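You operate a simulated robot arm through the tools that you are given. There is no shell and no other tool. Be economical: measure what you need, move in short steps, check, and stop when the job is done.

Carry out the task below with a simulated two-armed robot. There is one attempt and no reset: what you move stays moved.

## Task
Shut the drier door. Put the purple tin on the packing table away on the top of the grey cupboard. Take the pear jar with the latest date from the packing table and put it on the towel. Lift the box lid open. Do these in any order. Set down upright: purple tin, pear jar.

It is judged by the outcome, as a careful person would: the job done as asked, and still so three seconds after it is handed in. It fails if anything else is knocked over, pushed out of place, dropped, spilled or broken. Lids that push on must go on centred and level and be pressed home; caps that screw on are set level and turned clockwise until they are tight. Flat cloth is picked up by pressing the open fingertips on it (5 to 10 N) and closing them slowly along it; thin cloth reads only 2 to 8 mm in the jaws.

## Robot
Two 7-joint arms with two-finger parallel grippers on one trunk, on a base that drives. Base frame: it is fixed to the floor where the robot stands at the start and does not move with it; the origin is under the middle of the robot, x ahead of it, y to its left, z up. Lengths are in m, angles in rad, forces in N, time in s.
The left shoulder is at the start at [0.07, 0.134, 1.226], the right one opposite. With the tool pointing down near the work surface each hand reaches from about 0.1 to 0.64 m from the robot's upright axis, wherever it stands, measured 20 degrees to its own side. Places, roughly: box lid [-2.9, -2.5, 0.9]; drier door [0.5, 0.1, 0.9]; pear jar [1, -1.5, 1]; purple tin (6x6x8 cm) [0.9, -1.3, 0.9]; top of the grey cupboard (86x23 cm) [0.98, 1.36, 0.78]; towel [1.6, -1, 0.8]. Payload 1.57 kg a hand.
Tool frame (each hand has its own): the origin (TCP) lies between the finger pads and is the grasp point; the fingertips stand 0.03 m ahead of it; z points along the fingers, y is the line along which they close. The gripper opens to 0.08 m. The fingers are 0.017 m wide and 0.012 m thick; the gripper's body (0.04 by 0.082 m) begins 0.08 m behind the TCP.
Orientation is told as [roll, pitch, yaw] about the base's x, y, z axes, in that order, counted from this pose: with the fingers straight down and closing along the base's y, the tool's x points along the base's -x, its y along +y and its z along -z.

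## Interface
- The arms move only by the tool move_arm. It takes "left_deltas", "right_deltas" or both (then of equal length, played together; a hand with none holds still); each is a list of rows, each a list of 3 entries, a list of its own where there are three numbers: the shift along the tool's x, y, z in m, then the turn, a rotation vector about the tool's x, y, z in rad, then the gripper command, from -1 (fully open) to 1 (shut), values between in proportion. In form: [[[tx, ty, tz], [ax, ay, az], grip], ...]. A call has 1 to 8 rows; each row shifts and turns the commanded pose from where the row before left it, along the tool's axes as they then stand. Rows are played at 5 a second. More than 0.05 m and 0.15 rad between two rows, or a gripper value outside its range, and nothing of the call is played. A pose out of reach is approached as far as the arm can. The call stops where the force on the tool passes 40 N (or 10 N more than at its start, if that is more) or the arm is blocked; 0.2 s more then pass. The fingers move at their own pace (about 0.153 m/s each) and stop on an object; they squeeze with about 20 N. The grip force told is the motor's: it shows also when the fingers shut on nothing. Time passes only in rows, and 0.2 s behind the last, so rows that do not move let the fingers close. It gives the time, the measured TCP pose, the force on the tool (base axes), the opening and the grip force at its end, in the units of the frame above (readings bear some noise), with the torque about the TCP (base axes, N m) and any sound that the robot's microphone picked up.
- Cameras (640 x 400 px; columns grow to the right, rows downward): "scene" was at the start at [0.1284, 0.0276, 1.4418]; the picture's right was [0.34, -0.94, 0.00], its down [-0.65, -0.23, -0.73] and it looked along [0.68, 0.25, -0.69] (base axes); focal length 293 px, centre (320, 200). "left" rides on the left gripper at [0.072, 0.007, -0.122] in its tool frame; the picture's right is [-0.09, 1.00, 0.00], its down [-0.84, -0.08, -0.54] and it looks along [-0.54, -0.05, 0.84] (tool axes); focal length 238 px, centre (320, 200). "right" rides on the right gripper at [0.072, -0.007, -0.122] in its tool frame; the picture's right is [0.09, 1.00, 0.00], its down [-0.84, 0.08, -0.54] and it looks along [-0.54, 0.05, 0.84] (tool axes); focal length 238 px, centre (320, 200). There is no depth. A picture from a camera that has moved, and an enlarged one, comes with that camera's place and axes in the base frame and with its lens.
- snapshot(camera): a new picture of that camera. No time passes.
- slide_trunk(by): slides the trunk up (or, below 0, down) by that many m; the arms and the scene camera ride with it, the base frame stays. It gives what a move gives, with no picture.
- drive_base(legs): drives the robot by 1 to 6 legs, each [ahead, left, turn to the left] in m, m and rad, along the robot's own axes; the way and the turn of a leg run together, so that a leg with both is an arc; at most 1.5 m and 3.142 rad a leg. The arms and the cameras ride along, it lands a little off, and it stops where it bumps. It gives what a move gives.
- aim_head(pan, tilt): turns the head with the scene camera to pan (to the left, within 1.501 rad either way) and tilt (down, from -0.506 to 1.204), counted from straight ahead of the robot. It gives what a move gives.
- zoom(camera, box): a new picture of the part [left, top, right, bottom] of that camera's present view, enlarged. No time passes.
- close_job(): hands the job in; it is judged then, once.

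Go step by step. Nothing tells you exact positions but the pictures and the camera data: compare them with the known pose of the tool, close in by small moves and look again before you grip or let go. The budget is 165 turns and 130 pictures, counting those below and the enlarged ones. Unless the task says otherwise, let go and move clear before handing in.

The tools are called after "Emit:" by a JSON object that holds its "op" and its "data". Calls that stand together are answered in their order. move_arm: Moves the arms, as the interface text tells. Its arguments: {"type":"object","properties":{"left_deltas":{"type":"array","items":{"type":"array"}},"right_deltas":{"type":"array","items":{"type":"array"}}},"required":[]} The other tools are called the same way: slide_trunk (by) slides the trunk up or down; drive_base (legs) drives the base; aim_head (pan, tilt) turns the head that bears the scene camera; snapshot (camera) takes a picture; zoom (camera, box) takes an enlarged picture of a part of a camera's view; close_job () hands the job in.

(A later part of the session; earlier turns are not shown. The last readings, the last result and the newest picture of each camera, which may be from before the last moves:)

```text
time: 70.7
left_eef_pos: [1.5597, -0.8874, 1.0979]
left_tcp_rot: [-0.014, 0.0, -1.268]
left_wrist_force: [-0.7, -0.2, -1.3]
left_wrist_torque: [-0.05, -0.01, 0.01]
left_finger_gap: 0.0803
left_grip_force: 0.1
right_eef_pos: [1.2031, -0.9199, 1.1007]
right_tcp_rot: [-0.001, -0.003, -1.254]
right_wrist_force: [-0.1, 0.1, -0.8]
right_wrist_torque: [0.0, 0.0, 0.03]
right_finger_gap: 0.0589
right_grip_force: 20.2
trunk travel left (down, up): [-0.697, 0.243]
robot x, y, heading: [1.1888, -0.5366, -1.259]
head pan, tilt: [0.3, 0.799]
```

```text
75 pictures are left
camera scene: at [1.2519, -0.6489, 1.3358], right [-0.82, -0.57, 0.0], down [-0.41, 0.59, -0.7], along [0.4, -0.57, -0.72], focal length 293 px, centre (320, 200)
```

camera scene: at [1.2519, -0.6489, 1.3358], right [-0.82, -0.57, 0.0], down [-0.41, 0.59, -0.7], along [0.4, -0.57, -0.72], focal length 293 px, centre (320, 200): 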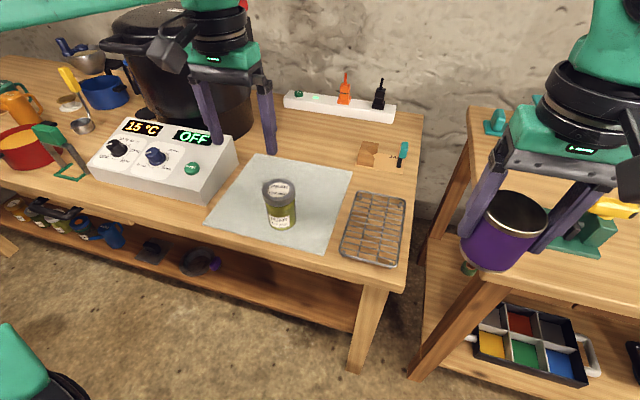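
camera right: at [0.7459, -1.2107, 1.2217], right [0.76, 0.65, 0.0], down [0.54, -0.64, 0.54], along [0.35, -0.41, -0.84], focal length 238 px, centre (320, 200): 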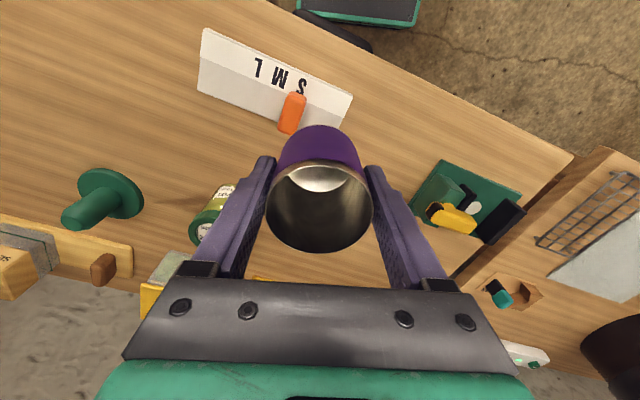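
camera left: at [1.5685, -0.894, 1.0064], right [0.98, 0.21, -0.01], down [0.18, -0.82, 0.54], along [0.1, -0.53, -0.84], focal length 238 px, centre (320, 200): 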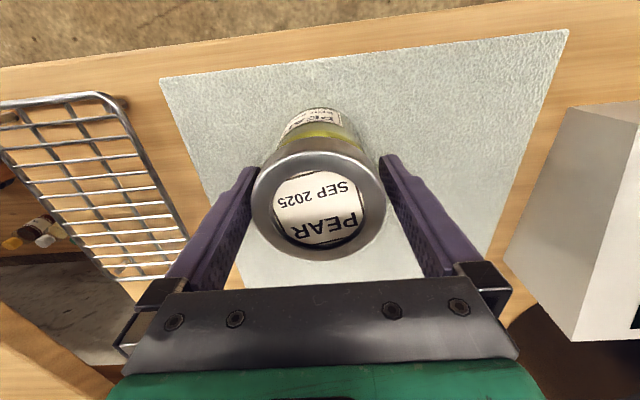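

The pear jar stands upright on the towel. Next I back away, turn left, and look for the grey cupboard near (0.98, 1.36).

Emit:
{"op": "drive_base", "data": {"legs": [[-0.3, 0, 0], [0, 0, 1.26]]}}

Emit:
{"op": "aim_head", "data": {"pan": 1.2, "tilt": 0.4}}

Emit:
{"op": "snapshot", "data": {"camera": "scene"}}

```text
time: 75.8
left_eef_pos: [1.5438, -0.0071, 1.0979]
left_tcp_rot: [-0.015, 0.002, 0.006]
left_wrist_force: [-0.2, 0.2, 0.1]
left_wrist_torque: [-0.02, 0.06, 0.02]
left_finger_gap: 0.0801
left_grip_force: 0.1
right_eef_pos: [1.4708, -0.3586, 1.0999]
right_tcp_rot: [-0.001, -0.001, 0.016]
right_wrist_force: [-0.8, -0.1, -0.3]
right_wrist_torque: [-0.03, 0.0, 0.0]
right_finger_gap: 0.0589
right_grip_force: 20.0
trunk travel left (down, up): [-0.697, 0.243]
robot x, y, heading: [1.1007, -0.2598, 0.011]
head pan, tilt: [0.3, 0.799]
```

```text
time: 77.0
left_eef_pos: [1.5442, -0.0074, 1.0968]
left_tcp_rot: [-0.015, 0.002, 0.007]
left_wrist_force: [-0.9, 0.2, 0.3]
left_wrist_torque: [0.01, 0.02, -0.03]
left_finger_gap: 0.0802
left_grip_force: 0.0
right_eef_pos: [1.4709, -0.3582, 1.0998]
right_tcp_rot: [0.0, -0.001, 0.015]
right_wrist_force: [0.0, 0.5, -0.7]
right_wrist_torque: [0.01, 0.0, 0.01]
right_finger_gap: 0.0585
right_grip_force: 19.8
trunk travel left (down, up): [-0.697, 0.243]
robot x, y, heading: [1.0978, -0.2625, 0.01]
head pan, tilt: [1.201, 0.4]
```

```text
74 pictures are left
camera scene: at [1.1823, -0.1712, 1.3706], right [0.94, -0.35, 0.0], down [-0.14, -0.37, -0.92], along [0.32, 0.86, -0.39], focal length 293 px, centre (320, 200)
```

scene: 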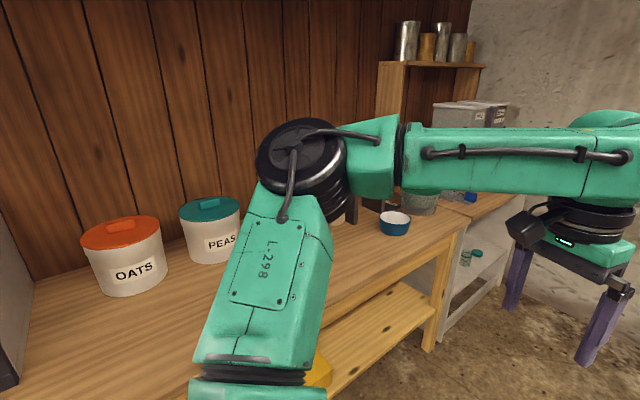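

The bench is backed by a wooden wall here, and the cupboard at y≈1.36 must lie beyond it. I move away from the bench, turn further left and look for the way around.

Emit:
{"op": "drive_base", "data": {"legs": [[-0.5, -0.25, 0], [0, 0, 2.2]]}}

Emit:
{"op": "aim_head", "data": {"pan": 0.0, "tilt": 0.3}}

Emit:
{"op": "snapshot", "data": {"camera": "scene"}}

Emit:
{"op": "aim_head", "data": {"pan": 1.0, "tilt": 0.3}}

Emit:
{"op": "snapshot", "data": {"camera": "scene"}}

```text
time: 85.5
left_eef_pos: [0.1358, -0.3153, 1.0968]
left_tcp_rot: [-0.015, 0.001, 2.234]
left_wrist_force: [0.2, 0.7, -0.2]
left_wrist_torque: [-0.02, -0.01, 0.0]
left_finger_gap: 0.0802
left_grip_force: 0.0
right_eef_pos: [0.4586, -0.1588, 1.0997]
right_tcp_rot: [0.0, 0.0, 2.244]
right_wrist_force: [-0.1, -0.4, -0.6]
right_wrist_torque: [0.01, -0.02, 0.01]
right_finger_gap: 0.0586
right_grip_force: 19.9
trunk travel left (down, up): [-0.697, 0.243]
robot x, y, heading: [0.6047, -0.5162, 2.247]
head pan, tilt: [1.201, 0.4]
```

```text
time: 86.9
left_eef_pos: [0.1367, -0.3153, 1.0968]
left_tcp_rot: [-0.014, 0.004, 2.234]
left_wrist_force: [-0.7, -1.0, -0.3]
left_wrist_torque: [0.02, 0.0, 0.0]
left_finger_gap: 0.0799
left_grip_force: 0.1
right_eef_pos: [0.4591, -0.16, 1.1005]
right_tcp_rot: [0.0, -0.001, 2.243]
right_wrist_force: [-0.3, 0.1, 0.1]
right_wrist_torque: [0.01, 0.02, 0.01]
right_finger_gap: 0.059
right_grip_force: 19.8
trunk travel left (down, up): [-0.697, 0.243]
robot x, y, heading: [0.6056, -0.5149, 2.239]
head pan, tilt: [0.0, 0.3]
```

```text
73 pictures are left
camera scene: at [0.5171, -0.4035, 1.3799], right [0.78, 0.62, 0.0], down [0.18, -0.23, -0.96], along [-0.59, 0.75, -0.3], focal length 293 px, centre (320, 200)
```

scene: 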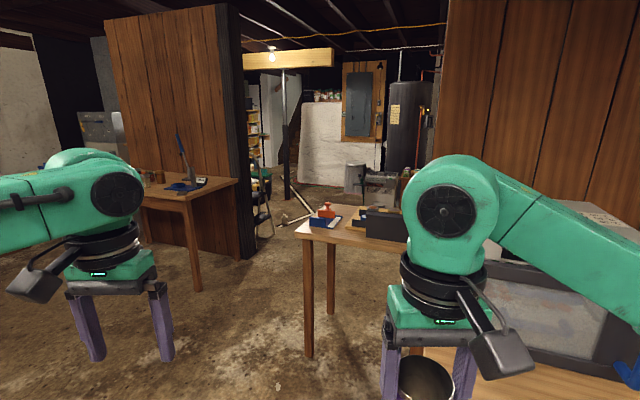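

```text
time: 88.2
left_eef_pos: [0.1363, -0.3161, 1.0972]
left_tcp_rot: [-0.014, 0.002, 2.235]
left_wrist_force: [-0.5, 0.5, 1.3]
left_wrist_torque: [0.01, 0.01, 0.01]
left_finger_gap: 0.0801
left_grip_force: 0.0
right_eef_pos: [0.459, -0.16, 1.0998]
right_tcp_rot: [0.001, 0.0, 2.242]
right_wrist_force: [0.9, -1.4, 0.3]
right_wrist_torque: [0.03, -0.04, 0.0]
right_finger_gap: 0.0588
right_grip_force: 19.7
trunk travel left (down, up): [-0.697, 0.243]
robot x, y, heading: [0.6061, -0.5126, 2.243]
head pan, tilt: [1.0, 0.3]
```

```text
72 pictures are left
camera scene: at [0.4823, -0.4858, 1.3799], right [-0.1, 0.99, 0.0], down [0.29, 0.03, -0.96], along [-0.95, -0.1, -0.3], focal length 293 px, centre (320, 200)
```

scene: 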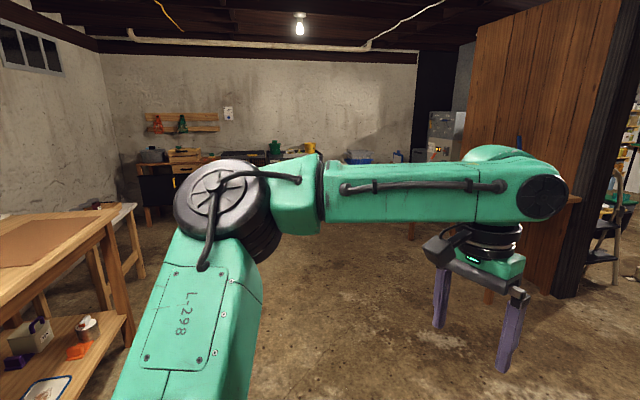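

There's a doorway past the drier between two small tables, around (-0.9, 0.75), leading to the space behind the wall. I raise the trunk to clear the tables, drive to its mouth and look through.

Emit:
{"op": "slide_trunk", "data": {"by": 0.2}}

Emit:
{"op": "drive_base", "data": {"legs": [[0, 0.5, 0], [1.05, 0.19, 0], [0, 0, -0.35]]}}

Emit:
{"op": "aim_head", "data": {"pan": 0.0, "tilt": 0.5}}

Emit:
{"op": "snapshot", "data": {"camera": "scene"}}

```text
time: 90.4
left_eef_pos: [0.1364, -0.3169, 1.2969]
left_tcp_rot: [-0.014, 0.002, 2.234]
left_wrist_force: [-0.2, -0.1, 0.1]
left_wrist_torque: [-0.01, -0.01, -0.03]
left_finger_gap: 0.0801
left_grip_force: 0.1
right_eef_pos: [0.4582, -0.1607, 1.3013]
right_tcp_rot: [0.001, -0.001, 2.242]
right_wrist_force: [0.2, -0.1, -0.5]
right_wrist_torque: [-0.03, -0.03, 0.03]
right_finger_gap: 0.0587
right_grip_force: 19.9
trunk travel left (down, up): [-0.897, 0.043]
robot x, y, heading: [0.6061, -0.5171, 2.242]
head pan, tilt: [1.0, 0.3]
```

```text
time: 99.5
left_eef_pos: [-0.9683, 0.2094, 1.2966]
left_tcp_rot: [-0.013, 0.002, 1.892]
left_wrist_force: [-0.7, -0.8, 0.0]
left_wrist_torque: [0.0, 0.03, -0.02]
left_finger_gap: 0.0801
left_grip_force: 0.1
right_eef_pos: [-0.6131, 0.2482, 1.2999]
right_tcp_rot: [0.001, 0.0, 1.899]
right_wrist_force: [0.1, -0.1, -1.3]
right_wrist_torque: [0.01, 0.01, -0.01]
right_finger_gap: 0.0588
right_grip_force: 20.5
trunk travel left (down, up): [-0.897, 0.043]
robot x, y, heading: [-0.5921, -0.1364, 1.896]
head pan, tilt: [1.0, 0.3]
```

```text
time: 100.7
left_eef_pos: [-0.9665, 0.2092, 1.2967]
left_tcp_rot: [-0.013, 0.003, 1.893]
left_wrist_force: [-0.7, -0.3, -1.0]
left_wrist_torque: [0.01, -0.02, -0.04]
left_finger_gap: 0.0801
left_grip_force: 0.0
right_eef_pos: [-0.6111, 0.2468, 1.2993]
right_tcp_rot: [-0.001, 0.0, 1.901]
right_wrist_force: [0.1, 0.0, 0.0]
right_wrist_torque: [-0.01, -0.01, 0.0]
right_finger_gap: 0.0589
right_grip_force: 19.6
trunk travel left (down, up): [-0.897, 0.043]
robot x, y, heading: [-0.5934, -0.1374, 1.9]
head pan, tilt: [0.0, 0.499]
```

```text
71 pictures are left
camera scene: at [-0.6372, -0.0034, 1.5615], right [0.95, 0.32, 0.0], down [0.16, -0.45, -0.88], along [-0.28, 0.83, -0.48], focal length 293 px, centre (320, 200)
```

scene: 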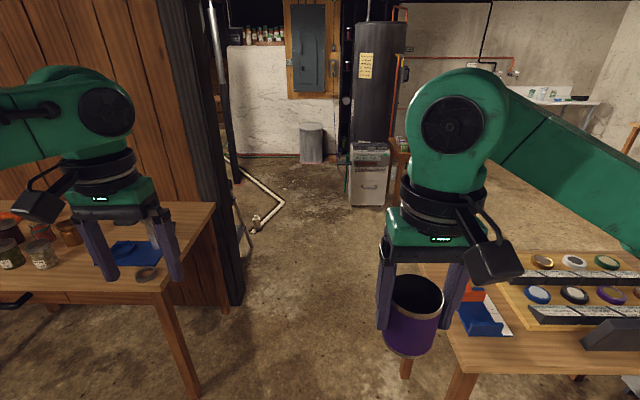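

The way through is clear. I drive ahead 1.3 m through the gap, then look right along the back of the wall.

Emit:
{"op": "drive_base", "data": {"legs": [[1.35, 0, 0]]}}

Emit:
{"op": "aim_head", "data": {"pan": -1.4, "tilt": 0.4}}

Emit:
{"op": "snapshot", "data": {"camera": "scene"}}

```text
time: 107.5
left_eef_pos: [-1.4272, 1.4762, 1.2977]
left_tcp_rot: [-0.016, 0.002, 1.914]
left_wrist_force: [-0.7, 1.0, 0.2]
left_wrist_torque: [-0.01, -0.01, -0.01]
left_finger_gap: 0.08
left_grip_force: 0.0
right_eef_pos: [-1.0719, 1.5238, 1.3004]
right_tcp_rot: [0.0, -0.002, 1.922]
right_wrist_force: [-0.9, 0.2, -1.1]
right_wrist_torque: [0.05, 0.01, -0.02]
right_finger_gap: 0.0587
right_grip_force: 19.9
trunk travel left (down, up): [-0.897, 0.043]
robot x, y, heading: [-1.0411, 1.1409, 1.923]
head pan, tilt: [0.0, 0.499]
```

```text
time: 109.0
left_eef_pos: [-1.4265, 1.4771, 1.2972]
left_tcp_rot: [-0.014, 0.003, 1.913]
left_wrist_force: [0.3, -0.1, 0.4]
left_wrist_torque: [-0.02, 0.0, 0.0]
left_finger_gap: 0.0803
left_grip_force: 0.1
right_eef_pos: [-1.0721, 1.5246, 1.3007]
right_tcp_rot: [0.001, 0.001, 1.924]
right_wrist_force: [-0.5, 0.0, -0.4]
right_wrist_torque: [-0.01, 0.01, -0.02]
right_finger_gap: 0.0588
right_grip_force: 19.8
trunk travel left (down, up): [-0.897, 0.043]
robot x, y, heading: [-1.0432, 1.1398, 1.919]
head pan, tilt: [-1.4, 0.4]
```

```text
70 pictures are left
camera scene: at [-0.98, 1.2332, 1.5706], right [0.5, -0.87, 0.0], down [-0.34, -0.19, -0.92], along [0.8, 0.46, -0.39], focal length 293 px, centre (320, 200)
```

scene: 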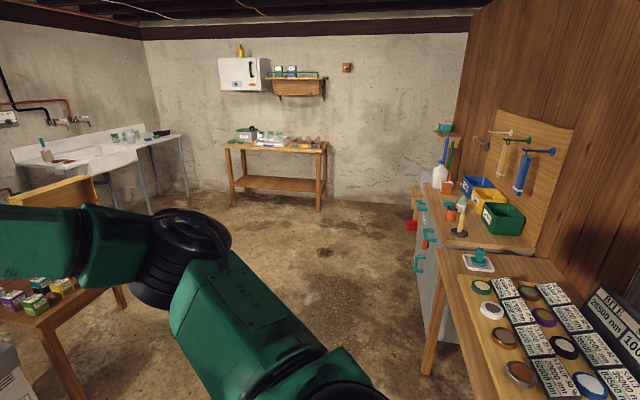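

The grey cupboard with teal handles stands against the back of the wall, with bins on top, near (0.9, 1.3). I drive out into the room, turn to face the wall and look.

Emit:
{"op": "drive_base", "data": {"legs": [[0.62, -0.8, 0], [0, 0, -3.14], [0, 0.9, 0]]}}

Emit:
{"op": "aim_head", "data": {"pan": 0.2, "tilt": 0.6}}

Emit:
{"op": "snapshot", "data": {"camera": "scene"}}

```text
time: 126.0
left_eef_pos: [0.7477, 1.976, 1.2967]
left_tcp_rot: [-0.012, 0.001, -1.225]
left_wrist_force: [0.3, 0.0, -0.6]
left_wrist_torque: [0.02, -0.05, 0.0]
left_finger_gap: 0.0798
left_grip_force: 0.1
right_eef_pos: [0.393, 1.9288, 1.299]
right_tcp_rot: [0.003, -0.001, -1.214]
right_wrist_force: [-0.3, 0.2, -0.7]
right_wrist_torque: [-0.01, 0.01, -0.04]
right_finger_gap: 0.0585
right_grip_force: 20.2
trunk travel left (down, up): [-0.897, 0.043]
robot x, y, heading: [0.3628, 2.3102, -1.218]
head pan, tilt: [-1.4, 0.4]
```

```text
time: 127.7
left_eef_pos: [0.7484, 1.9762, 1.2971]
left_tcp_rot: [-0.013, 0.001, -1.226]
left_wrist_force: [-0.6, 0.4, -0.7]
left_wrist_torque: [-0.01, 0.02, -0.01]
left_finger_gap: 0.0798
left_grip_force: 0.1
right_eef_pos: [0.3935, 1.9287, 1.3004]
right_tcp_rot: [0.0, -0.002, -1.218]
right_wrist_force: [-0.1, 0.6, -0.4]
right_wrist_torque: [0.03, 0.02, 0.02]
right_finger_gap: 0.0585
right_grip_force: 20.5
trunk travel left (down, up): [-0.897, 0.043]
robot x, y, heading: [0.363, 2.3124, -1.218]
head pan, tilt: [0.201, 0.6]
```

```text
69 pictures are left
camera scene: at [0.4286, 2.1901, 1.5524], right [-0.85, -0.53, 0.0], down [-0.3, 0.48, -0.82], along [0.43, -0.7, -0.57], focal length 293 px, centre (320, 200)
```

scene: 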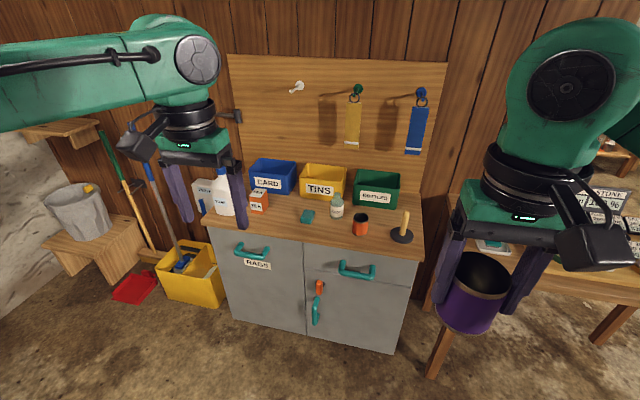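

I see the cupboard top with three bins, bottles and small items. I zoom in to find a free spot for the tin.

Emit:
{"op": "zoom", "data": {"camera": "scene", "box": [190, 145, 440, 275]}}

```text
2.56 times, centred on (315, 210) of scene
camera zoom: at [0.4286, 2.1901, 1.5524], right [-0.85, -0.53, 0.0], down [-0.3, 0.48, -0.82], along [0.43, -0.7, -0.57], focal length 749 px, centre (333, 174)
```

zoom: 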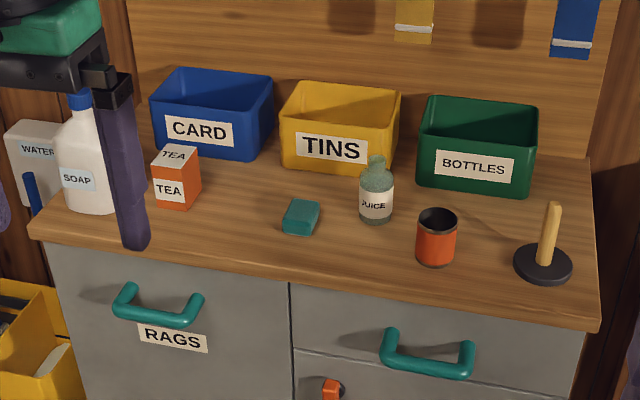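

Free space lies between the TEA box and the teal block, towards the front, at about (1.06, 1.45). I pull the left hand back and drive so that this spot is in front of the right hand.

Emit:
{"op": "move_arm", "data": {"left_deltas": [[[0.04, 0, 0], [0, 0, 0], -1], [[0.04, 0, 0], [0, 0, 0], -1], [[0.04, 0, 0], [0, 0, 0], -1], [[0.04, 0, 0], [0, 0, 0], -1]]}}

Emit:
{"op": "drive_base", "data": {"legs": [[0, 0.505, 0], [0.56, 0, 0]]}}

Emit:
{"op": "aim_head", "data": {"pan": 0.0, "tilt": 0.9}}

Emit:
{"op": "snapshot", "data": {"camera": "scene"}}

Emit:
{"op": "snapshot", "data": {"camera": "right"}}

```text
time: 128.7
left_eef_pos: [0.6929, 2.1282, 1.2963]
left_tcp_rot: [-0.014, 0.003, -1.225]
left_wrist_force: [0.2, 0.2, -0.5]
left_wrist_torque: [-0.01, 0.03, -0.01]
left_finger_gap: 0.0797
left_grip_force: 0.0
right_eef_pos: [0.3944, 1.9312, 1.3]
right_tcp_rot: [0.001, -0.003, -1.215]
right_wrist_force: [0.2, 0.1, 0.4]
right_wrist_torque: [-0.01, 0.03, 0.01]
right_finger_gap: 0.0586
right_grip_force: 20.1
trunk travel left (down, up): [-0.897, 0.043]
robot x, y, heading: [0.3639, 2.3159, -1.212]
head pan, tilt: [0.201, 0.6]
```

```text
time: 134.5
left_eef_pos: [1.3486, 1.7648, 1.2965]
left_tcp_rot: [-0.012, -0.001, -1.243]
left_wrist_force: [-0.8, -0.5, 0.2]
left_wrist_torque: [0.01, 0.0, -0.01]
left_finger_gap: 0.0801
left_grip_force: 0.2
right_eef_pos: [1.0437, 1.5728, 1.2998]
right_tcp_rot: [-0.001, -0.002, -1.234]
right_wrist_force: [0.4, 0.4, 0.3]
right_wrist_torque: [0.01, 0.02, 0.02]
right_finger_gap: 0.0587
right_grip_force: 20.1
trunk travel left (down, up): [-0.897, 0.043]
robot x, y, heading: [1.0247, 1.9514, -1.238]
head pan, tilt: [0.201, 0.6]
```

```text
time: 135.3
left_eef_pos: [1.3488, 1.763, 1.2961]
left_tcp_rot: [-0.015, 0.001, -1.243]
left_wrist_force: [-0.2, 0.2, -0.8]
left_wrist_torque: [-0.01, 0.0, 0.03]
left_finger_gap: 0.0802
left_grip_force: 0.0
right_eef_pos: [1.0453, 1.57, 1.3006]
right_tcp_rot: [0.001, 0.001, -1.234]
right_wrist_force: [0.3, -0.3, -0.4]
right_wrist_torque: [-0.03, 0.0, 0.01]
right_finger_gap: 0.0584
right_grip_force: 20.0
trunk travel left (down, up): [-0.897, 0.043]
robot x, y, heading: [1.0208, 1.9553, -1.236]
head pan, tilt: [0.0, 0.901]
```

```text
67 pictures are left
camera scene: at [1.0648, 1.8354, 1.5276], right [-0.94, -0.33, 0.0], down [-0.26, 0.74, -0.62], along [0.2, -0.59, -0.78], focal length 293 px, centre (320, 200)
```

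scene: 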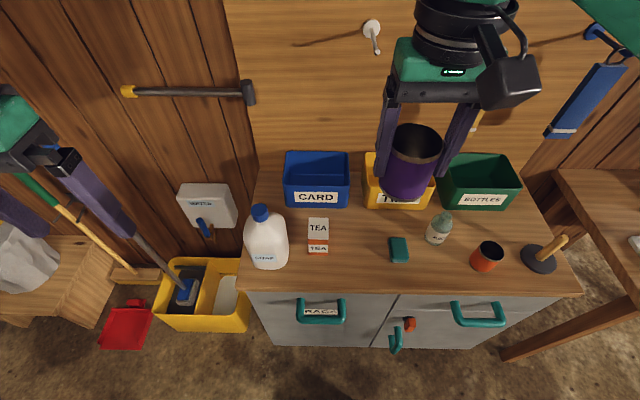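

```text
66 pictures are left
camera right: at [1.0145, 1.6364, 1.4214], right [0.91, 0.42, 0.0], down [0.35, -0.76, 0.54], along [0.23, -0.49, -0.84], focal length 238 px, centre (320, 200)
```

right: 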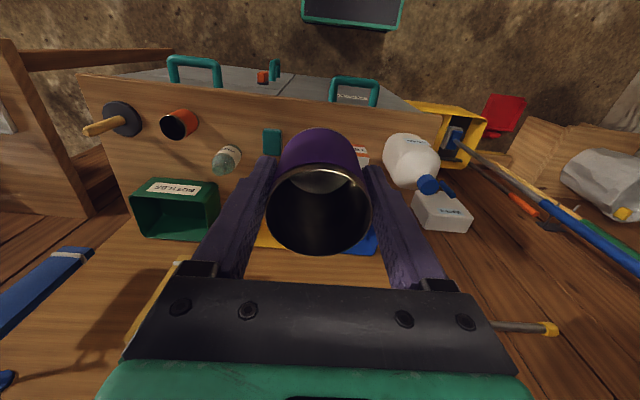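

The spot is about (1.08, 1.45), with 5 cm clearance on both sides to the TEA box and the teal block. I move the tin above it, then lower with the trunk.

Emit:
{"op": "move_arm", "data": {"right_deltas": [[[-0.04, 0, 0], [0, 0, 0], 1], [[-0.04, -0.003, 0], [0, 0, 0], 1], [[-0.045, -0.004, 0], [0, 0, 0], 1], [[0, 0, 0], [0, 0, 0], 1]]}}

Emit:
{"op": "slide_trunk", "data": {"by": -0.24}}

Emit:
{"op": "snapshot", "data": {"camera": "scene"}}

Emit:
{"op": "snapshot", "data": {"camera": "right"}}

```text
time: 136.3
left_eef_pos: [1.3479, 1.7636, 1.295]
left_tcp_rot: [-0.015, 0.001, -1.244]
left_wrist_force: [-0.9, 0.7, 0.2]
left_wrist_torque: [-0.01, 0.0, -0.02]
left_finger_gap: 0.0798
left_grip_force: 0.1
right_eef_pos: [1.0812, 1.4505, 1.3009]
right_tcp_rot: [-0.002, -0.002, -1.234]
right_wrist_force: [0.7, -0.2, -1.0]
right_wrist_torque: [-0.03, -0.01, 0.01]
right_finger_gap: 0.0587
right_grip_force: 21.1
trunk travel left (down, up): [-0.897, 0.043]
robot x, y, heading: [1.0232, 1.9592, -1.241]
head pan, tilt: [0.0, 0.901]
```

```text
time: 138.8
left_eef_pos: [1.3489, 1.7635, 1.0558]
left_tcp_rot: [-0.014, 0.004, -1.242]
left_wrist_force: [0.6, -0.3, -0.7]
left_wrist_torque: [-0.02, -0.03, -0.04]
left_finger_gap: 0.0801
left_grip_force: 0.1
right_eef_pos: [1.0805, 1.4529, 1.0609]
right_tcp_rot: [0.001, -0.001, -1.236]
right_wrist_force: [0.4, 0.0, -0.5]
right_wrist_torque: [-0.02, -0.03, 0.01]
right_finger_gap: 0.0586
right_grip_force: 19.6
trunk travel left (down, up): [-0.657, 0.283]
robot x, y, heading: [1.0225, 1.953, -1.238]
head pan, tilt: [0.0, 0.901]
```

```text
65 pictures are left
camera scene: at [1.0646, 1.8358, 1.2877], right [-0.94, -0.33, 0.0], down [-0.26, 0.74, -0.62], along [0.2, -0.59, -0.78], focal length 293 px, centre (320, 200)
```

scene: 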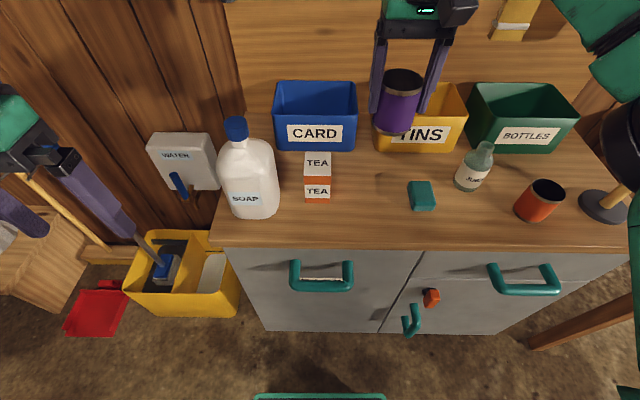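

```text
64 pictures are left
camera right: at [1.0498, 1.5173, 1.1821], right [0.91, 0.42, 0.0], down [0.35, -0.76, 0.54], along [0.23, -0.49, -0.84], focal length 238 px, centre (320, 200)
```

right: 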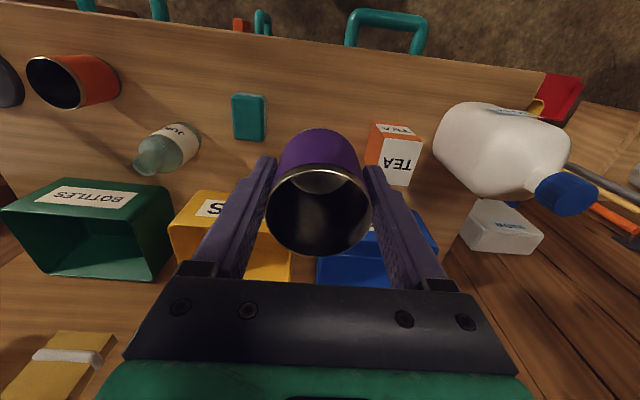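

The landing point directly below is clear. I lower to a few centimetres above the surface.

Emit:
{"op": "move_arm", "data": {"right_deltas": [[[0, 0, 0.04], [0, 0, 0], 1], [[0, 0, 0.04], [0, 0, 0], 1], [[0, 0, 0.04], [0, 0, 0], 1], [[0, 0, 0.04], [0, 0, 0], 1], [[0, 0, 0.03], [0, 0, 0], 1]]}}

Emit:
{"op": "snapshot", "data": {"camera": "scene"}}

```text
time: 140.0
left_eef_pos: [1.3486, 1.7628, 1.0555]
left_tcp_rot: [-0.015, 0.0, -1.243]
left_wrist_force: [0.7, -0.1, 0.1]
left_wrist_torque: [0.0, 0.01, 0.01]
left_finger_gap: 0.0801
left_grip_force: 0.1
right_eef_pos: [1.0839, 1.4517, 0.8714]
right_tcp_rot: [0.0, -0.003, -1.235]
right_wrist_force: [-0.2, 0.3, -0.1]
right_wrist_torque: [-0.02, 0.0, 0.01]
right_finger_gap: 0.0589
right_grip_force: 19.5
trunk travel left (down, up): [-0.657, 0.283]
robot x, y, heading: [1.0232, 1.9544, -1.238]
head pan, tilt: [0.0, 0.901]
```

```text
63 pictures are left
camera scene: at [1.0646, 1.8354, 1.2876], right [-0.94, -0.33, 0.0], down [-0.26, 0.74, -0.62], along [0.2, -0.59, -0.78], focal length 293 px, centre (320, 200)
```

scene: 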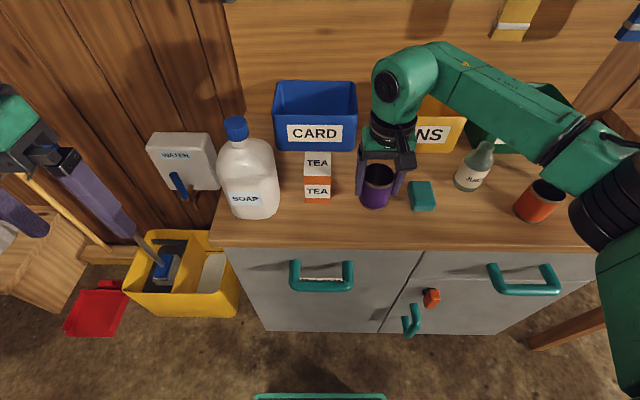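

The right elbow hangs near the orange tin and the plunger. I check the clearance closely before the last 3 cm.

Emit:
{"op": "zoom", "data": {"camera": "scene", "box": [480, 100, 640, 260]}}

Emit:
{"op": "zoom", "data": {"camera": "right", "box": [0, 0, 640, 400]}}

```text
2.50 times, centred on (560, 180) of scene
camera zoom: at [1.0646, 1.8354, 1.2876], right [-0.94, -0.33, 0.0], down [-0.26, 0.74, -0.62], along [0.2, -0.59, -0.78], focal length 732 px, centre (-280, 250)
```

zoom: 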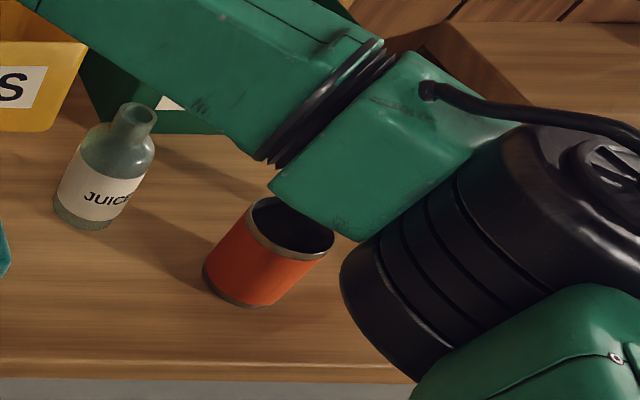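

```text
1.00 times, centred on (320, 200) of right
camera zoom: at [1.0514, 1.5176, 0.9935], right [0.91, 0.42, 0.0], down [0.35, -0.76, 0.54], along [0.23, -0.49, -0.84], focal length 238 px, centre (320, 200)
```

zoom: 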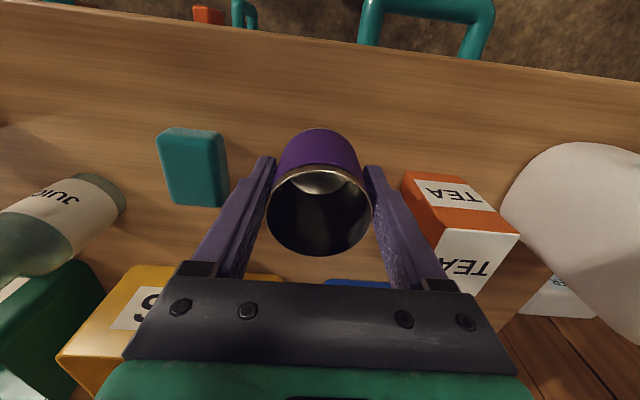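

The elbow could come close to those items. Raising the trunk 12 cm and reaching down with the arm instead keeps the elbow higher.

Emit:
{"op": "slide_trunk", "data": {"by": 0.13}}

Emit:
{"op": "move_arm", "data": {"right_deltas": [[[0, 0, 0.04], [0, 0, 0], 1], [[0, 0, 0.04], [0, 0, 0], 1], [[0, 0, 0.04], [0, 0, 0], 1], [[0, 0, 0.02], [0, 0, 0], 1]]}}

Emit:
{"op": "snapshot", "data": {"camera": "scene"}}

```text
time: 141.6
left_eef_pos: [1.3488, 1.7634, 1.1855]
left_tcp_rot: [-0.013, 0.001, -1.243]
left_wrist_force: [0.0, 0.3, 0.6]
left_wrist_torque: [-0.01, 0.0, 0.02]
left_finger_gap: 0.0802
left_grip_force: 0.2
right_eef_pos: [1.0824, 1.4518, 1.0026]
right_tcp_rot: [0.0, -0.001, -1.233]
right_wrist_force: [0.0, -1.0, -0.2]
right_wrist_torque: [0.03, 0.0, 0.02]
right_finger_gap: 0.0586
right_grip_force: 20.2
trunk travel left (down, up): [-0.787, 0.153]
robot x, y, heading: [1.0255, 1.9561, -1.239]
head pan, tilt: [0.0, 0.901]
```

```text
time: 142.6
left_eef_pos: [1.3478, 1.7628, 1.1852]
left_tcp_rot: [-0.014, 0.002, -1.243]
left_wrist_force: [0.2, 0.5, -0.5]
left_wrist_torque: [-0.03, -0.03, 0.01]
left_finger_gap: 0.0796
left_grip_force: 0.0
right_eef_pos: [1.082, 1.4522, 0.8621]
right_tcp_rot: [0.0, -0.002, -1.235]
right_wrist_force: [-0.4, 0.5, 0.7]
right_wrist_torque: [0.0, -0.01, 0.01]
right_finger_gap: 0.0585
right_grip_force: 20.0
trunk travel left (down, up): [-0.787, 0.153]
robot x, y, heading: [1.0248, 1.9568, -1.232]
head pan, tilt: [0.0, 0.901]
```

```text
60 pictures are left
camera scene: at [1.0648, 1.8354, 1.4176], right [-0.94, -0.33, 0.0], down [-0.26, 0.74, -0.62], along [0.2, -0.59, -0.78], focal length 293 px, centre (320, 200)
```

scene: 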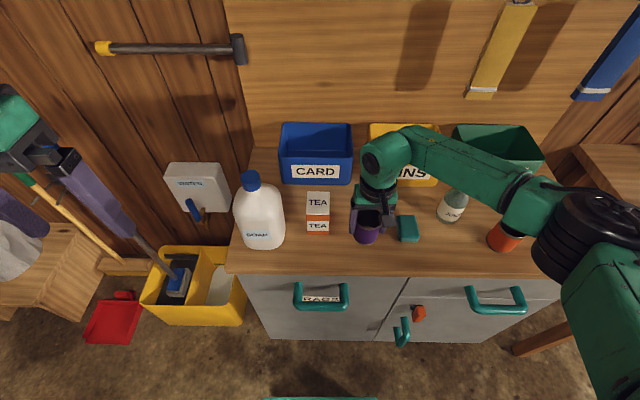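

Good; the elbow is higher now. I lower in small steps until contact.

Emit:
{"op": "move_arm", "data": {"right_deltas": [[[0, 0, 0.008], [0, 0, 0], 1], [[0, 0, 0.006], [0, 0, 0], 1], [[0, 0, 0], [0, 0, 0], 1]]}}

Emit:
{"op": "move_arm", "data": {"right_deltas": [[[0, 0, 0.003], [0, 0, 0], 1], [[0, 0, 0], [0, 0, 0], 1]]}}

Emit:
{"op": "move_arm", "data": {"right_deltas": [[[0, 0, 0.003], [0, 0, 0], 1], [[0, 0, 0], [0, 0, 0], 1]]}}

```text
time: 143.4
left_eef_pos: [1.3474, 1.7628, 1.1863]
left_tcp_rot: [-0.013, 0.002, -1.242]
left_wrist_force: [0.3, -0.4, -0.3]
left_wrist_torque: [0.02, -0.03, -0.02]
left_finger_gap: 0.08
left_grip_force: 0.0
right_eef_pos: [1.0828, 1.4521, 0.8492]
right_tcp_rot: [0.0, -0.001, -1.234]
right_wrist_force: [-1.3, 0.3, -0.5]
right_wrist_torque: [-0.01, 0.06, -0.04]
right_finger_gap: 0.0587
right_grip_force: 20.1
trunk travel left (down, up): [-0.787, 0.153]
robot x, y, heading: [1.0214, 1.9564, -1.235]
head pan, tilt: [0.0, 0.901]
```

```text
time: 144.0
left_eef_pos: [1.3491, 1.7627, 1.1865]
left_tcp_rot: [-0.013, 0.003, -1.243]
left_wrist_force: [0.3, 0.6, -0.6]
left_wrist_torque: [-0.02, 0.01, -0.03]
left_finger_gap: 0.08
left_grip_force: 0.2
right_eef_pos: [1.0826, 1.4525, 0.8451]
right_tcp_rot: [0.0, -0.001, -1.233]
right_wrist_force: [-0.9, 0.3, -0.4]
right_wrist_torque: [-0.01, -0.03, 0.05]
right_finger_gap: 0.0585
right_grip_force: 19.6
trunk travel left (down, up): [-0.787, 0.153]
robot x, y, heading: [1.0225, 1.952, -1.237]
head pan, tilt: [0.0, 0.901]
```

```text
time: 144.6
left_eef_pos: [1.3487, 1.7637, 1.1853]
left_tcp_rot: [-0.015, 0.002, -1.242]
left_wrist_force: [0.3, 0.0, -0.3]
left_wrist_torque: [-0.01, 0.02, 0.0]
left_finger_gap: 0.0801
left_grip_force: 0.1
right_eef_pos: [1.0812, 1.4537, 0.8424]
right_tcp_rot: [0.0, -0.001, -1.235]
right_wrist_force: [-0.3, -0.4, -0.3]
right_wrist_torque: [-0.02, 0.04, -0.02]
right_finger_gap: 0.0587
right_grip_force: 19.9
trunk travel left (down, up): [-0.787, 0.153]
robot x, y, heading: [1.0208, 1.9581, -1.232]
head pan, tilt: [0.0, 0.901]
```

Emit:
{"op": "move_arm", "data": {"right_deltas": [[[0, 0, 0.003], [0, 0, 0], 1], [[0, 0, 0], [0, 0, 0], 1]]}}

Emit:
{"op": "move_arm", "data": {"right_deltas": [[[0, 0, 0.003], [0, 0, 0], 1], [[0, 0, 0], [0, 0, 0], 1]]}}

Emit:
{"op": "zoom", "data": {"camera": "scene", "box": [330, 170, 430, 260]}}

```text
time: 145.2
left_eef_pos: [1.3486, 1.7631, 1.1859]
left_tcp_rot: [-0.014, 0.002, -1.241]
left_wrist_force: [-0.7, 0.1, -0.1]
left_wrist_torque: [-0.02, -0.01, -0.01]
left_finger_gap: 0.0799
left_grip_force: 0.0
right_eef_pos: [1.0825, 1.4527, 0.8402]
right_tcp_rot: [0.0, -0.001, -1.234]
right_wrist_force: [0.2, -0.9, -0.5]
right_wrist_torque: [-0.03, 0.01, 0.02]
right_finger_gap: 0.0585
right_grip_force: 19.9
trunk travel left (down, up): [-0.787, 0.153]
robot x, y, heading: [1.0224, 1.9561, -1.234]
head pan, tilt: [0.0, 0.901]
```

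```text
time: 145.8
left_eef_pos: [1.3493, 1.7639, 1.1865]
left_tcp_rot: [-0.013, -0.001, -1.245]
left_wrist_force: [0.1, -0.5, 0.4]
left_wrist_torque: [-0.01, 0.01, -0.01]
left_finger_gap: 0.0799
left_grip_force: 0.0
right_eef_pos: [1.0817, 1.4517, 0.8382]
right_tcp_rot: [0.002, -0.002, -1.236]
right_wrist_force: [-1.0, -2.4, 11.6]
right_wrist_torque: [-0.06, 0.12, 0.01]
right_finger_gap: 0.0585
right_grip_force: 20.0
trunk travel left (down, up): [-0.787, 0.153]
robot x, y, heading: [1.0247, 1.9558, -1.237]
head pan, tilt: [0.0, 0.901]
```

```text
4.44 times, centred on (380, 215) of scene
camera zoom: at [1.064, 1.8374, 1.418], right [-0.94, -0.33, 0.0], down [-0.26, 0.74, -0.62], along [0.2, -0.59, -0.78], focal length 1301 px, centre (53, 133)
```

zoom: 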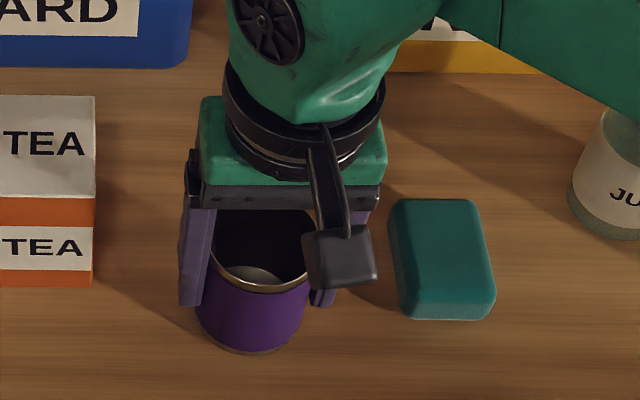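

The tin is down. I ease up 1 mm, open only a little to stay clear of the teal block, and rise straight up.

Emit:
{"op": "move_arm", "data": {"right_deltas": [[[0, 0, -0.001], [0, 0, 0], 1], [[0, 0, 0], [0, 0, 0], 0], [[0, 0, 0], [0, 0, 0], -0.75], [[0, 0, 0], [0, 0, 0], -0.75], [[0, 0, -0.01], [0, 0, 0], -0.75], [[0, 0, -0.02], [0, 0, 0], -0.75]]}}

Emit:
{"op": "snapshot", "data": {"camera": "right"}}

```text
time: 147.2
left_eef_pos: [1.3494, 1.763, 1.1854]
left_tcp_rot: [-0.015, 0.003, -1.242]
left_wrist_force: [-0.2, 0.8, 0.5]
left_wrist_torque: [-0.03, 0.0, 0.02]
left_finger_gap: 0.0802
left_grip_force: 0.0
right_eef_pos: [1.0821, 1.4521, 0.868]
right_tcp_rot: [-0.002, -0.002, -1.234]
right_wrist_force: [0.2, 0.8, -0.2]
right_wrist_torque: [0.0, 0.05, -0.02]
right_finger_gap: 0.0702
right_grip_force: 0.1
trunk travel left (down, up): [-0.787, 0.153]
robot x, y, heading: [1.0221, 1.9489, -1.238]
head pan, tilt: [0.0, 0.901]
```

```text
58 pictures are left
camera right: at [1.0522, 1.518, 0.9892], right [0.91, 0.42, 0.0], down [0.35, -0.76, 0.54], along [0.23, -0.49, -0.84], focal length 238 px, centre (320, 200)
```

right: 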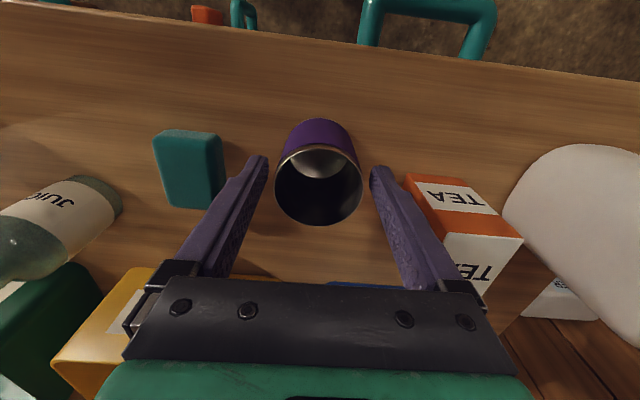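

The tin stays standing. I lift clear and then raise the trunk.

Emit:
{"op": "move_arm", "data": {"right_deltas": [[[0, 0, -0.04], [0, 0, 0], -0.75], [[0, 0, -0.04], [0, 0, 0], -0.75], [[0, 0, -0.04], [0, 0, 0], -0.75], [[0, 0, -0.04], [0, 0, 0], -0.75], [[0, 0, -0.04], [0, 0, 0], -1], [[0.04, 0, 0], [0, 0, 0], -1], [[0.04, 0, 0], [0, 0, 0], -1], [[0.04, 0, 0], [0, 0, 0], -1]]}}

Emit:
{"op": "slide_trunk", "data": {"by": 0.14}}

Emit:
{"op": "drive_base", "data": {"legs": [[-0.35, 0, 0]]}}

Emit:
{"op": "snapshot", "data": {"camera": "scene"}}

```text
time: 149.0
left_eef_pos: [1.3497, 1.7635, 1.1858]
left_tcp_rot: [-0.014, 0.001, -1.243]
left_wrist_force: [-0.5, 0.2, 0.0]
left_wrist_torque: [-0.01, -0.03, -0.03]
left_finger_gap: 0.0802
left_grip_force: 0.1
right_eef_pos: [1.0409, 1.5632, 1.0656]
right_tcp_rot: [0.0, -0.002, -1.234]
right_wrist_force: [0.3, -0.8, 0.4]
right_wrist_torque: [-0.01, 0.0, 0.0]
right_finger_gap: 0.08
right_grip_force: 0.1
trunk travel left (down, up): [-0.787, 0.153]
robot x, y, heading: [1.024, 1.9539, -1.232]
head pan, tilt: [0.0, 0.901]
```

```text
time: 150.6
left_eef_pos: [1.3483, 1.763, 1.3254]
left_tcp_rot: [-0.014, 0.001, -1.243]
left_wrist_force: [0.3, -0.1, 0.4]
left_wrist_torque: [0.03, 0.01, 0.02]
left_finger_gap: 0.0798
left_grip_force: 0.0
right_eef_pos: [1.0435, 1.5612, 1.2049]
right_tcp_rot: [0.002, -0.003, -1.235]
right_wrist_force: [0.0, -0.3, 0.4]
right_wrist_torque: [0.03, 0.04, 0.0]
right_finger_gap: 0.0798
right_grip_force: 0.1
trunk travel left (down, up): [-0.927, 0.013]
robot x, y, heading: [1.0229, 1.9541, -1.234]
head pan, tilt: [0.0, 0.901]
```

```text
time: 152.9
left_eef_pos: [1.2354, 2.0876, 1.325]
left_tcp_rot: [-0.014, 0.006, -1.251]
left_wrist_force: [-0.2, 0.6, 0.4]
left_wrist_torque: [0.04, -0.03, -0.01]
left_finger_gap: 0.0802
left_grip_force: 0.1
right_eef_pos: [0.9268, 1.8887, 1.2045]
right_tcp_rot: [0.0, 0.003, -1.238]
right_wrist_force: [-0.2, -1.5, 0.8]
right_wrist_torque: [0.04, 0.01, 0.01]
right_finger_gap: 0.0799
right_grip_force: 0.1
trunk travel left (down, up): [-0.927, 0.013]
robot x, y, heading: [0.9101, 2.2856, -1.242]
head pan, tilt: [0.0, 0.901]
```

```text
57 pictures are left
camera scene: at [0.9511, 2.1621, 1.5573], right [-0.95, -0.32, 0.0], down [-0.25, 0.74, -0.62], along [0.2, -0.59, -0.79], focal length 293 px, centre (320, 200)
```

scene: 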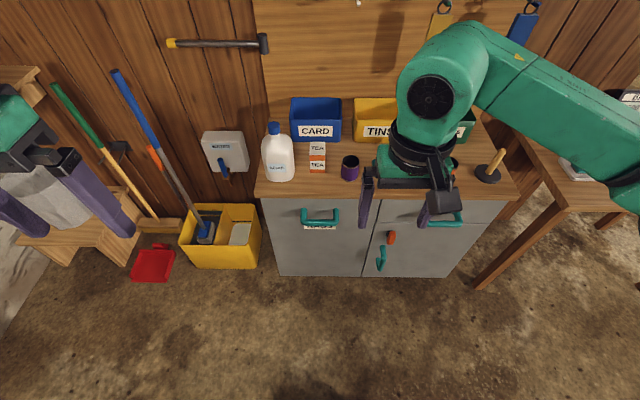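

The tin stands on the cupboard top. Now I retrace the path through the doorway, first back out to the gap.

Emit:
{"op": "drive_base", "data": {"legs": [[-0.1, -1.45, 0], [-0.1, -0.78, 0]]}}

Emit:
{"op": "aim_head", "data": {"pan": 0, "tilt": 0.5}}

Emit:
{"op": "snapshot", "data": {"camera": "scene"}}

```text
time: 164.1
left_eef_pos: [-0.9593, 1.5439, 1.3258]
left_tcp_rot: [-0.016, 0.001, -1.231]
left_wrist_force: [0.7, -0.5, -0.5]
left_wrist_torque: [0.03, -0.02, -0.01]
left_finger_gap: 0.0802
left_grip_force: 0.1
right_eef_pos: [-1.2628, 1.3384, 1.2046]
right_tcp_rot: [0.001, -0.001, -1.223]
right_wrist_force: [1.5, 0.0, -0.2]
right_wrist_torque: [0.03, 0.0, 0.01]
right_finger_gap: 0.0799
right_grip_force: 0.1
trunk travel left (down, up): [-0.927, 0.013]
robot x, y, heading: [-1.2883, 1.7307, -1.225]
head pan, tilt: [0.0, 0.901]
```

```text
time: 164.9
left_eef_pos: [-0.9615, 1.5426, 1.3269]
left_tcp_rot: [-0.014, 0.002, -1.23]
left_wrist_force: [1.1, 0.0, 0.6]
left_wrist_torque: [0.0, 0.01, 0.0]
left_finger_gap: 0.08
left_grip_force: 0.1
right_eef_pos: [-1.2649, 1.3365, 1.2057]
right_tcp_rot: [0.002, 0.0, -1.222]
right_wrist_force: [0.1, 0.3, 0.1]
right_wrist_torque: [0.03, 0.0, 0.03]
right_finger_gap: 0.0801
right_grip_force: 0.0
trunk travel left (down, up): [-0.927, 0.013]
robot x, y, heading: [-1.2928, 1.7287, -1.221]
head pan, tilt: [0.0, 0.499]
```

```text
56 pictures are left
camera scene: at [-1.2412, 1.5971, 1.5914], right [-0.94, -0.34, 0.0], down [-0.16, 0.45, -0.88], along [0.3, -0.82, -0.48], focal length 293 px, centre (320, 200)
```

scene: 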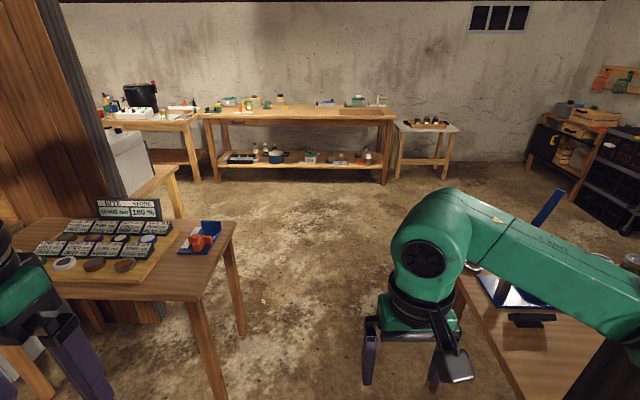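

The gap is centred ahead. I drive through it and then look towards the box around (-2.9, -2.5).

Emit:
{"op": "drive_base", "data": {"legs": [[1.4, 0, 0], [0.55, 0, 0], [0, 0, -1.1]]}}

Emit:
{"op": "aim_head", "data": {"pan": 0, "tilt": 0.35}}

Emit:
{"op": "snapshot", "data": {"camera": "scene"}}

```text
time: 177.5
left_eef_pos: [-0.5794, -0.478, 1.3257]
left_tcp_rot: [-0.014, 0.003, -2.294]
left_wrist_force: [-0.4, 0.8, -0.1]
left_wrist_torque: [-0.01, -0.01, 0.01]
left_finger_gap: 0.0801
left_grip_force: 0.1
right_eef_pos: [-0.9065, -0.3134, 1.2051]
right_tcp_rot: [0.001, -0.002, -2.286]
right_wrist_force: [-0.9, -0.1, -0.2]
right_wrist_torque: [0.0, 0.0, -0.01]
right_finger_gap: 0.0802
right_grip_force: 0.0
trunk travel left (down, up): [-0.927, 0.013]
robot x, y, heading: [-0.5749, -0.1027, -2.287]
head pan, tilt: [0.0, 0.499]
```

```text
time: 178.2
left_eef_pos: [-0.5804, -0.4785, 1.3264]
left_tcp_rot: [-0.015, 0.002, -2.294]
left_wrist_force: [0.0, -0.2, -0.3]
left_wrist_torque: [0.01, 0.0, -0.01]
left_finger_gap: 0.0799
left_grip_force: 0.1
right_eef_pos: [-0.9071, -0.3133, 1.2057]
right_tcp_rot: [-0.001, -0.002, -2.286]
right_wrist_force: [-0.4, -0.1, -0.2]
right_wrist_torque: [0.0, -0.01, 0.03]
right_finger_gap: 0.08
right_grip_force: 0.1
trunk travel left (down, up): [-0.927, 0.013]
robot x, y, heading: [-0.5741, -0.1012, -2.286]
head pan, tilt: [0.0, 0.351]
```

```text
55 pictures are left
camera scene: at [-0.6693, -0.2088, 1.6051], right [-0.76, 0.66, 0.0], down [0.23, 0.26, -0.94], along [-0.62, -0.71, -0.34], focal length 293 px, centre (320, 200)
```

scene: 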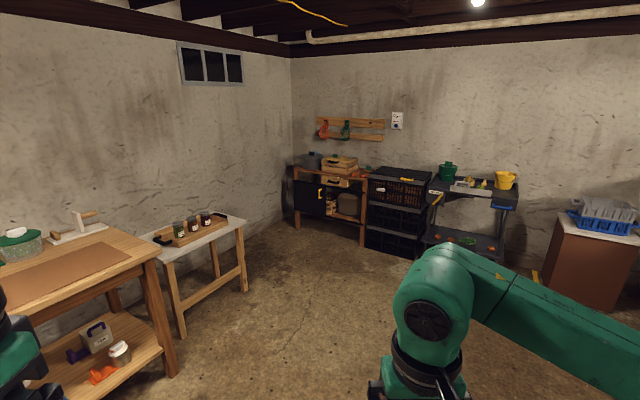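

Wooden boxes stand on a table at about (340, 170). I zoom in on them.

Emit:
{"op": "zoom", "data": {"camera": "scene", "box": [280, 140, 440, 240]}}

```text
4.00 times, centred on (360, 190) of scene
camera zoom: at [-0.6693, -0.2088, 1.6051], right [-0.76, 0.66, 0.0], down [0.23, 0.26, -0.94], along [-0.62, -0.71, -0.34], focal length 1171 px, centre (160, 240)
```

zoom: 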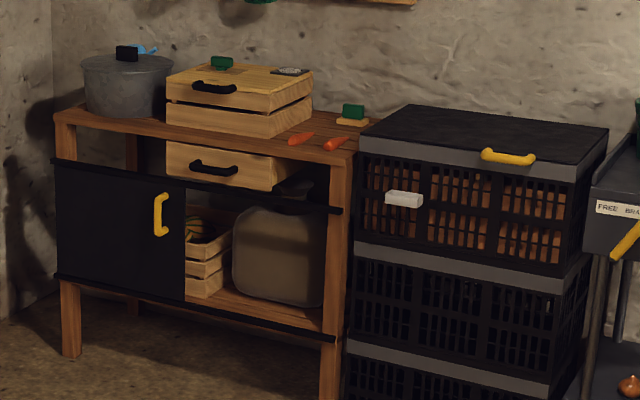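

The wooden box with the black-handled lid matches the given place, around (-2.85, -2.45). I drive closer and look at what lies on its lid.

Emit:
{"op": "drive_base", "data": {"legs": [[1.3, 0, 0], [0.55, 0, -0.4]]}}

Emit:
{"op": "aim_head", "data": {"pan": 0.1, "tilt": 0.4}}

Emit:
{"op": "snapshot", "data": {"camera": "scene"}}

```text
time: 187.4
left_eef_pos: [-1.9961, -1.7254, 1.3261]
left_tcp_rot: [-0.014, 0.0, -2.716]
left_wrist_force: [-1.3, 0.0, -0.7]
left_wrist_torque: [0.0, 0.04, 0.0]
left_finger_gap: 0.0799
left_grip_force: 0.0
right_eef_pos: [-2.2268, -1.4395, 1.2052]
right_tcp_rot: [-0.001, -0.004, -2.708]
right_wrist_force: [0.0, 0.2, -0.4]
right_wrist_torque: [0.01, 0.0, -0.02]
right_finger_gap: 0.0802
right_grip_force: 0.1
trunk travel left (down, up): [-0.927, 0.013]
robot x, y, heading: [-1.838, -1.3804, -2.705]
head pan, tilt: [0.0, 0.351]
```

```text
time: 188.0
left_eef_pos: [-1.9977, -1.7261, 1.3255]
left_tcp_rot: [-0.013, 0.001, -2.716]
left_wrist_force: [0.3, 0.0, -0.1]
left_wrist_torque: [0.02, 0.01, -0.02]
left_finger_gap: 0.0797
left_grip_force: 0.1
right_eef_pos: [-2.2266, -1.4413, 1.2053]
right_tcp_rot: [0.0, -0.001, -2.708]
right_wrist_force: [0.1, -0.5, -1.0]
right_wrist_torque: [0.0, -0.01, 0.02]
right_finger_gap: 0.08
right_grip_force: 0.0
trunk travel left (down, up): [-0.927, 0.013]
robot x, y, heading: [-1.8363, -1.3843, -2.711]
head pan, tilt: [0.099, 0.4]
```

```text
53 pictures are left
camera scene: at [-1.9624, -1.4514, 1.6007], right [-0.51, 0.86, 0.0], down [0.33, 0.2, -0.92], along [-0.79, -0.47, -0.39], focal length 293 px, centre (320, 200)
```

scene: 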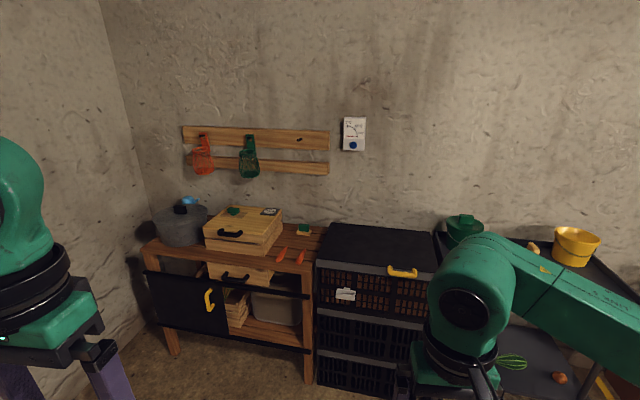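

The lid handle is at about (-2.82, -2.46, 0.904). I move closer for a detailed look.

Emit:
{"op": "drive_base", "data": {"legs": [[0, 0.46, 0], [0.42, 0, 0]]}}

Emit:
{"op": "aim_head", "data": {"pan": 0.1, "tilt": 0.7}}

Emit:
{"op": "snapshot", "data": {"camera": "scene"}}

```text
time: 193.0
left_eef_pos: [-2.1787, -2.3209, 1.327]
left_tcp_rot: [-0.013, 0.001, -2.701]
left_wrist_force: [-0.3, -0.9, 0.7]
left_wrist_torque: [-0.01, 0.0, 0.01]
left_finger_gap: 0.0798
left_grip_force: 0.1
right_eef_pos: [-2.4138, -2.0383, 1.2062]
right_tcp_rot: [0.001, -0.003, -2.691]
right_wrist_force: [0.4, -0.1, -0.4]
right_wrist_torque: [0.01, 0.02, -0.02]
right_finger_gap: 0.0799
right_grip_force: 0.1
trunk travel left (down, up): [-0.927, 0.013]
robot x, y, heading: [-2.0258, -1.9753, -2.695]
head pan, tilt: [0.099, 0.4]
```

```text
time: 193.8
left_eef_pos: [-2.1806, -2.3211, 1.3274]
left_tcp_rot: [-0.016, 0.001, -2.702]
left_wrist_force: [-0.2, -0.1, 0.2]
left_wrist_torque: [-0.02, 0.0, 0.02]
left_finger_gap: 0.0802
left_grip_force: 0.1
right_eef_pos: [-2.4139, -2.0398, 1.205]
right_tcp_rot: [0.001, -0.002, -2.69]
right_wrist_force: [-0.5, 0.4, 0.9]
right_wrist_torque: [0.0, -0.02, 0.0]
right_finger_gap: 0.08
right_grip_force: 0.0
trunk travel left (down, up): [-0.927, 0.013]
robot x, y, heading: [-2.0282, -1.9748, -2.696]
head pan, tilt: [0.099, 0.7]
```

```text
52 pictures are left
camera scene: at [-2.1442, -2.0419, 1.5738], right [-0.52, 0.85, 0.0], down [0.55, 0.34, -0.77], along [-0.65, -0.4, -0.64], focal length 293 px, centre (320, 200)
```

scene: 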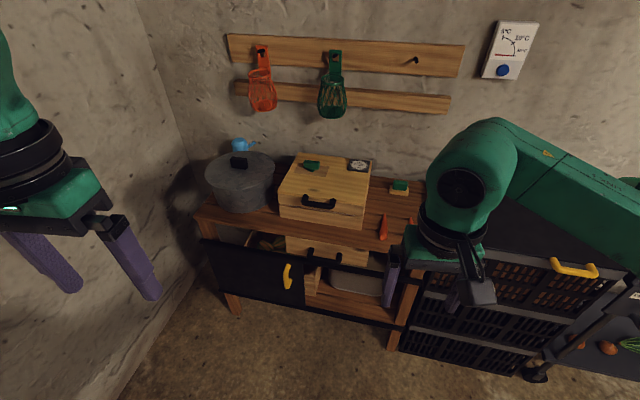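

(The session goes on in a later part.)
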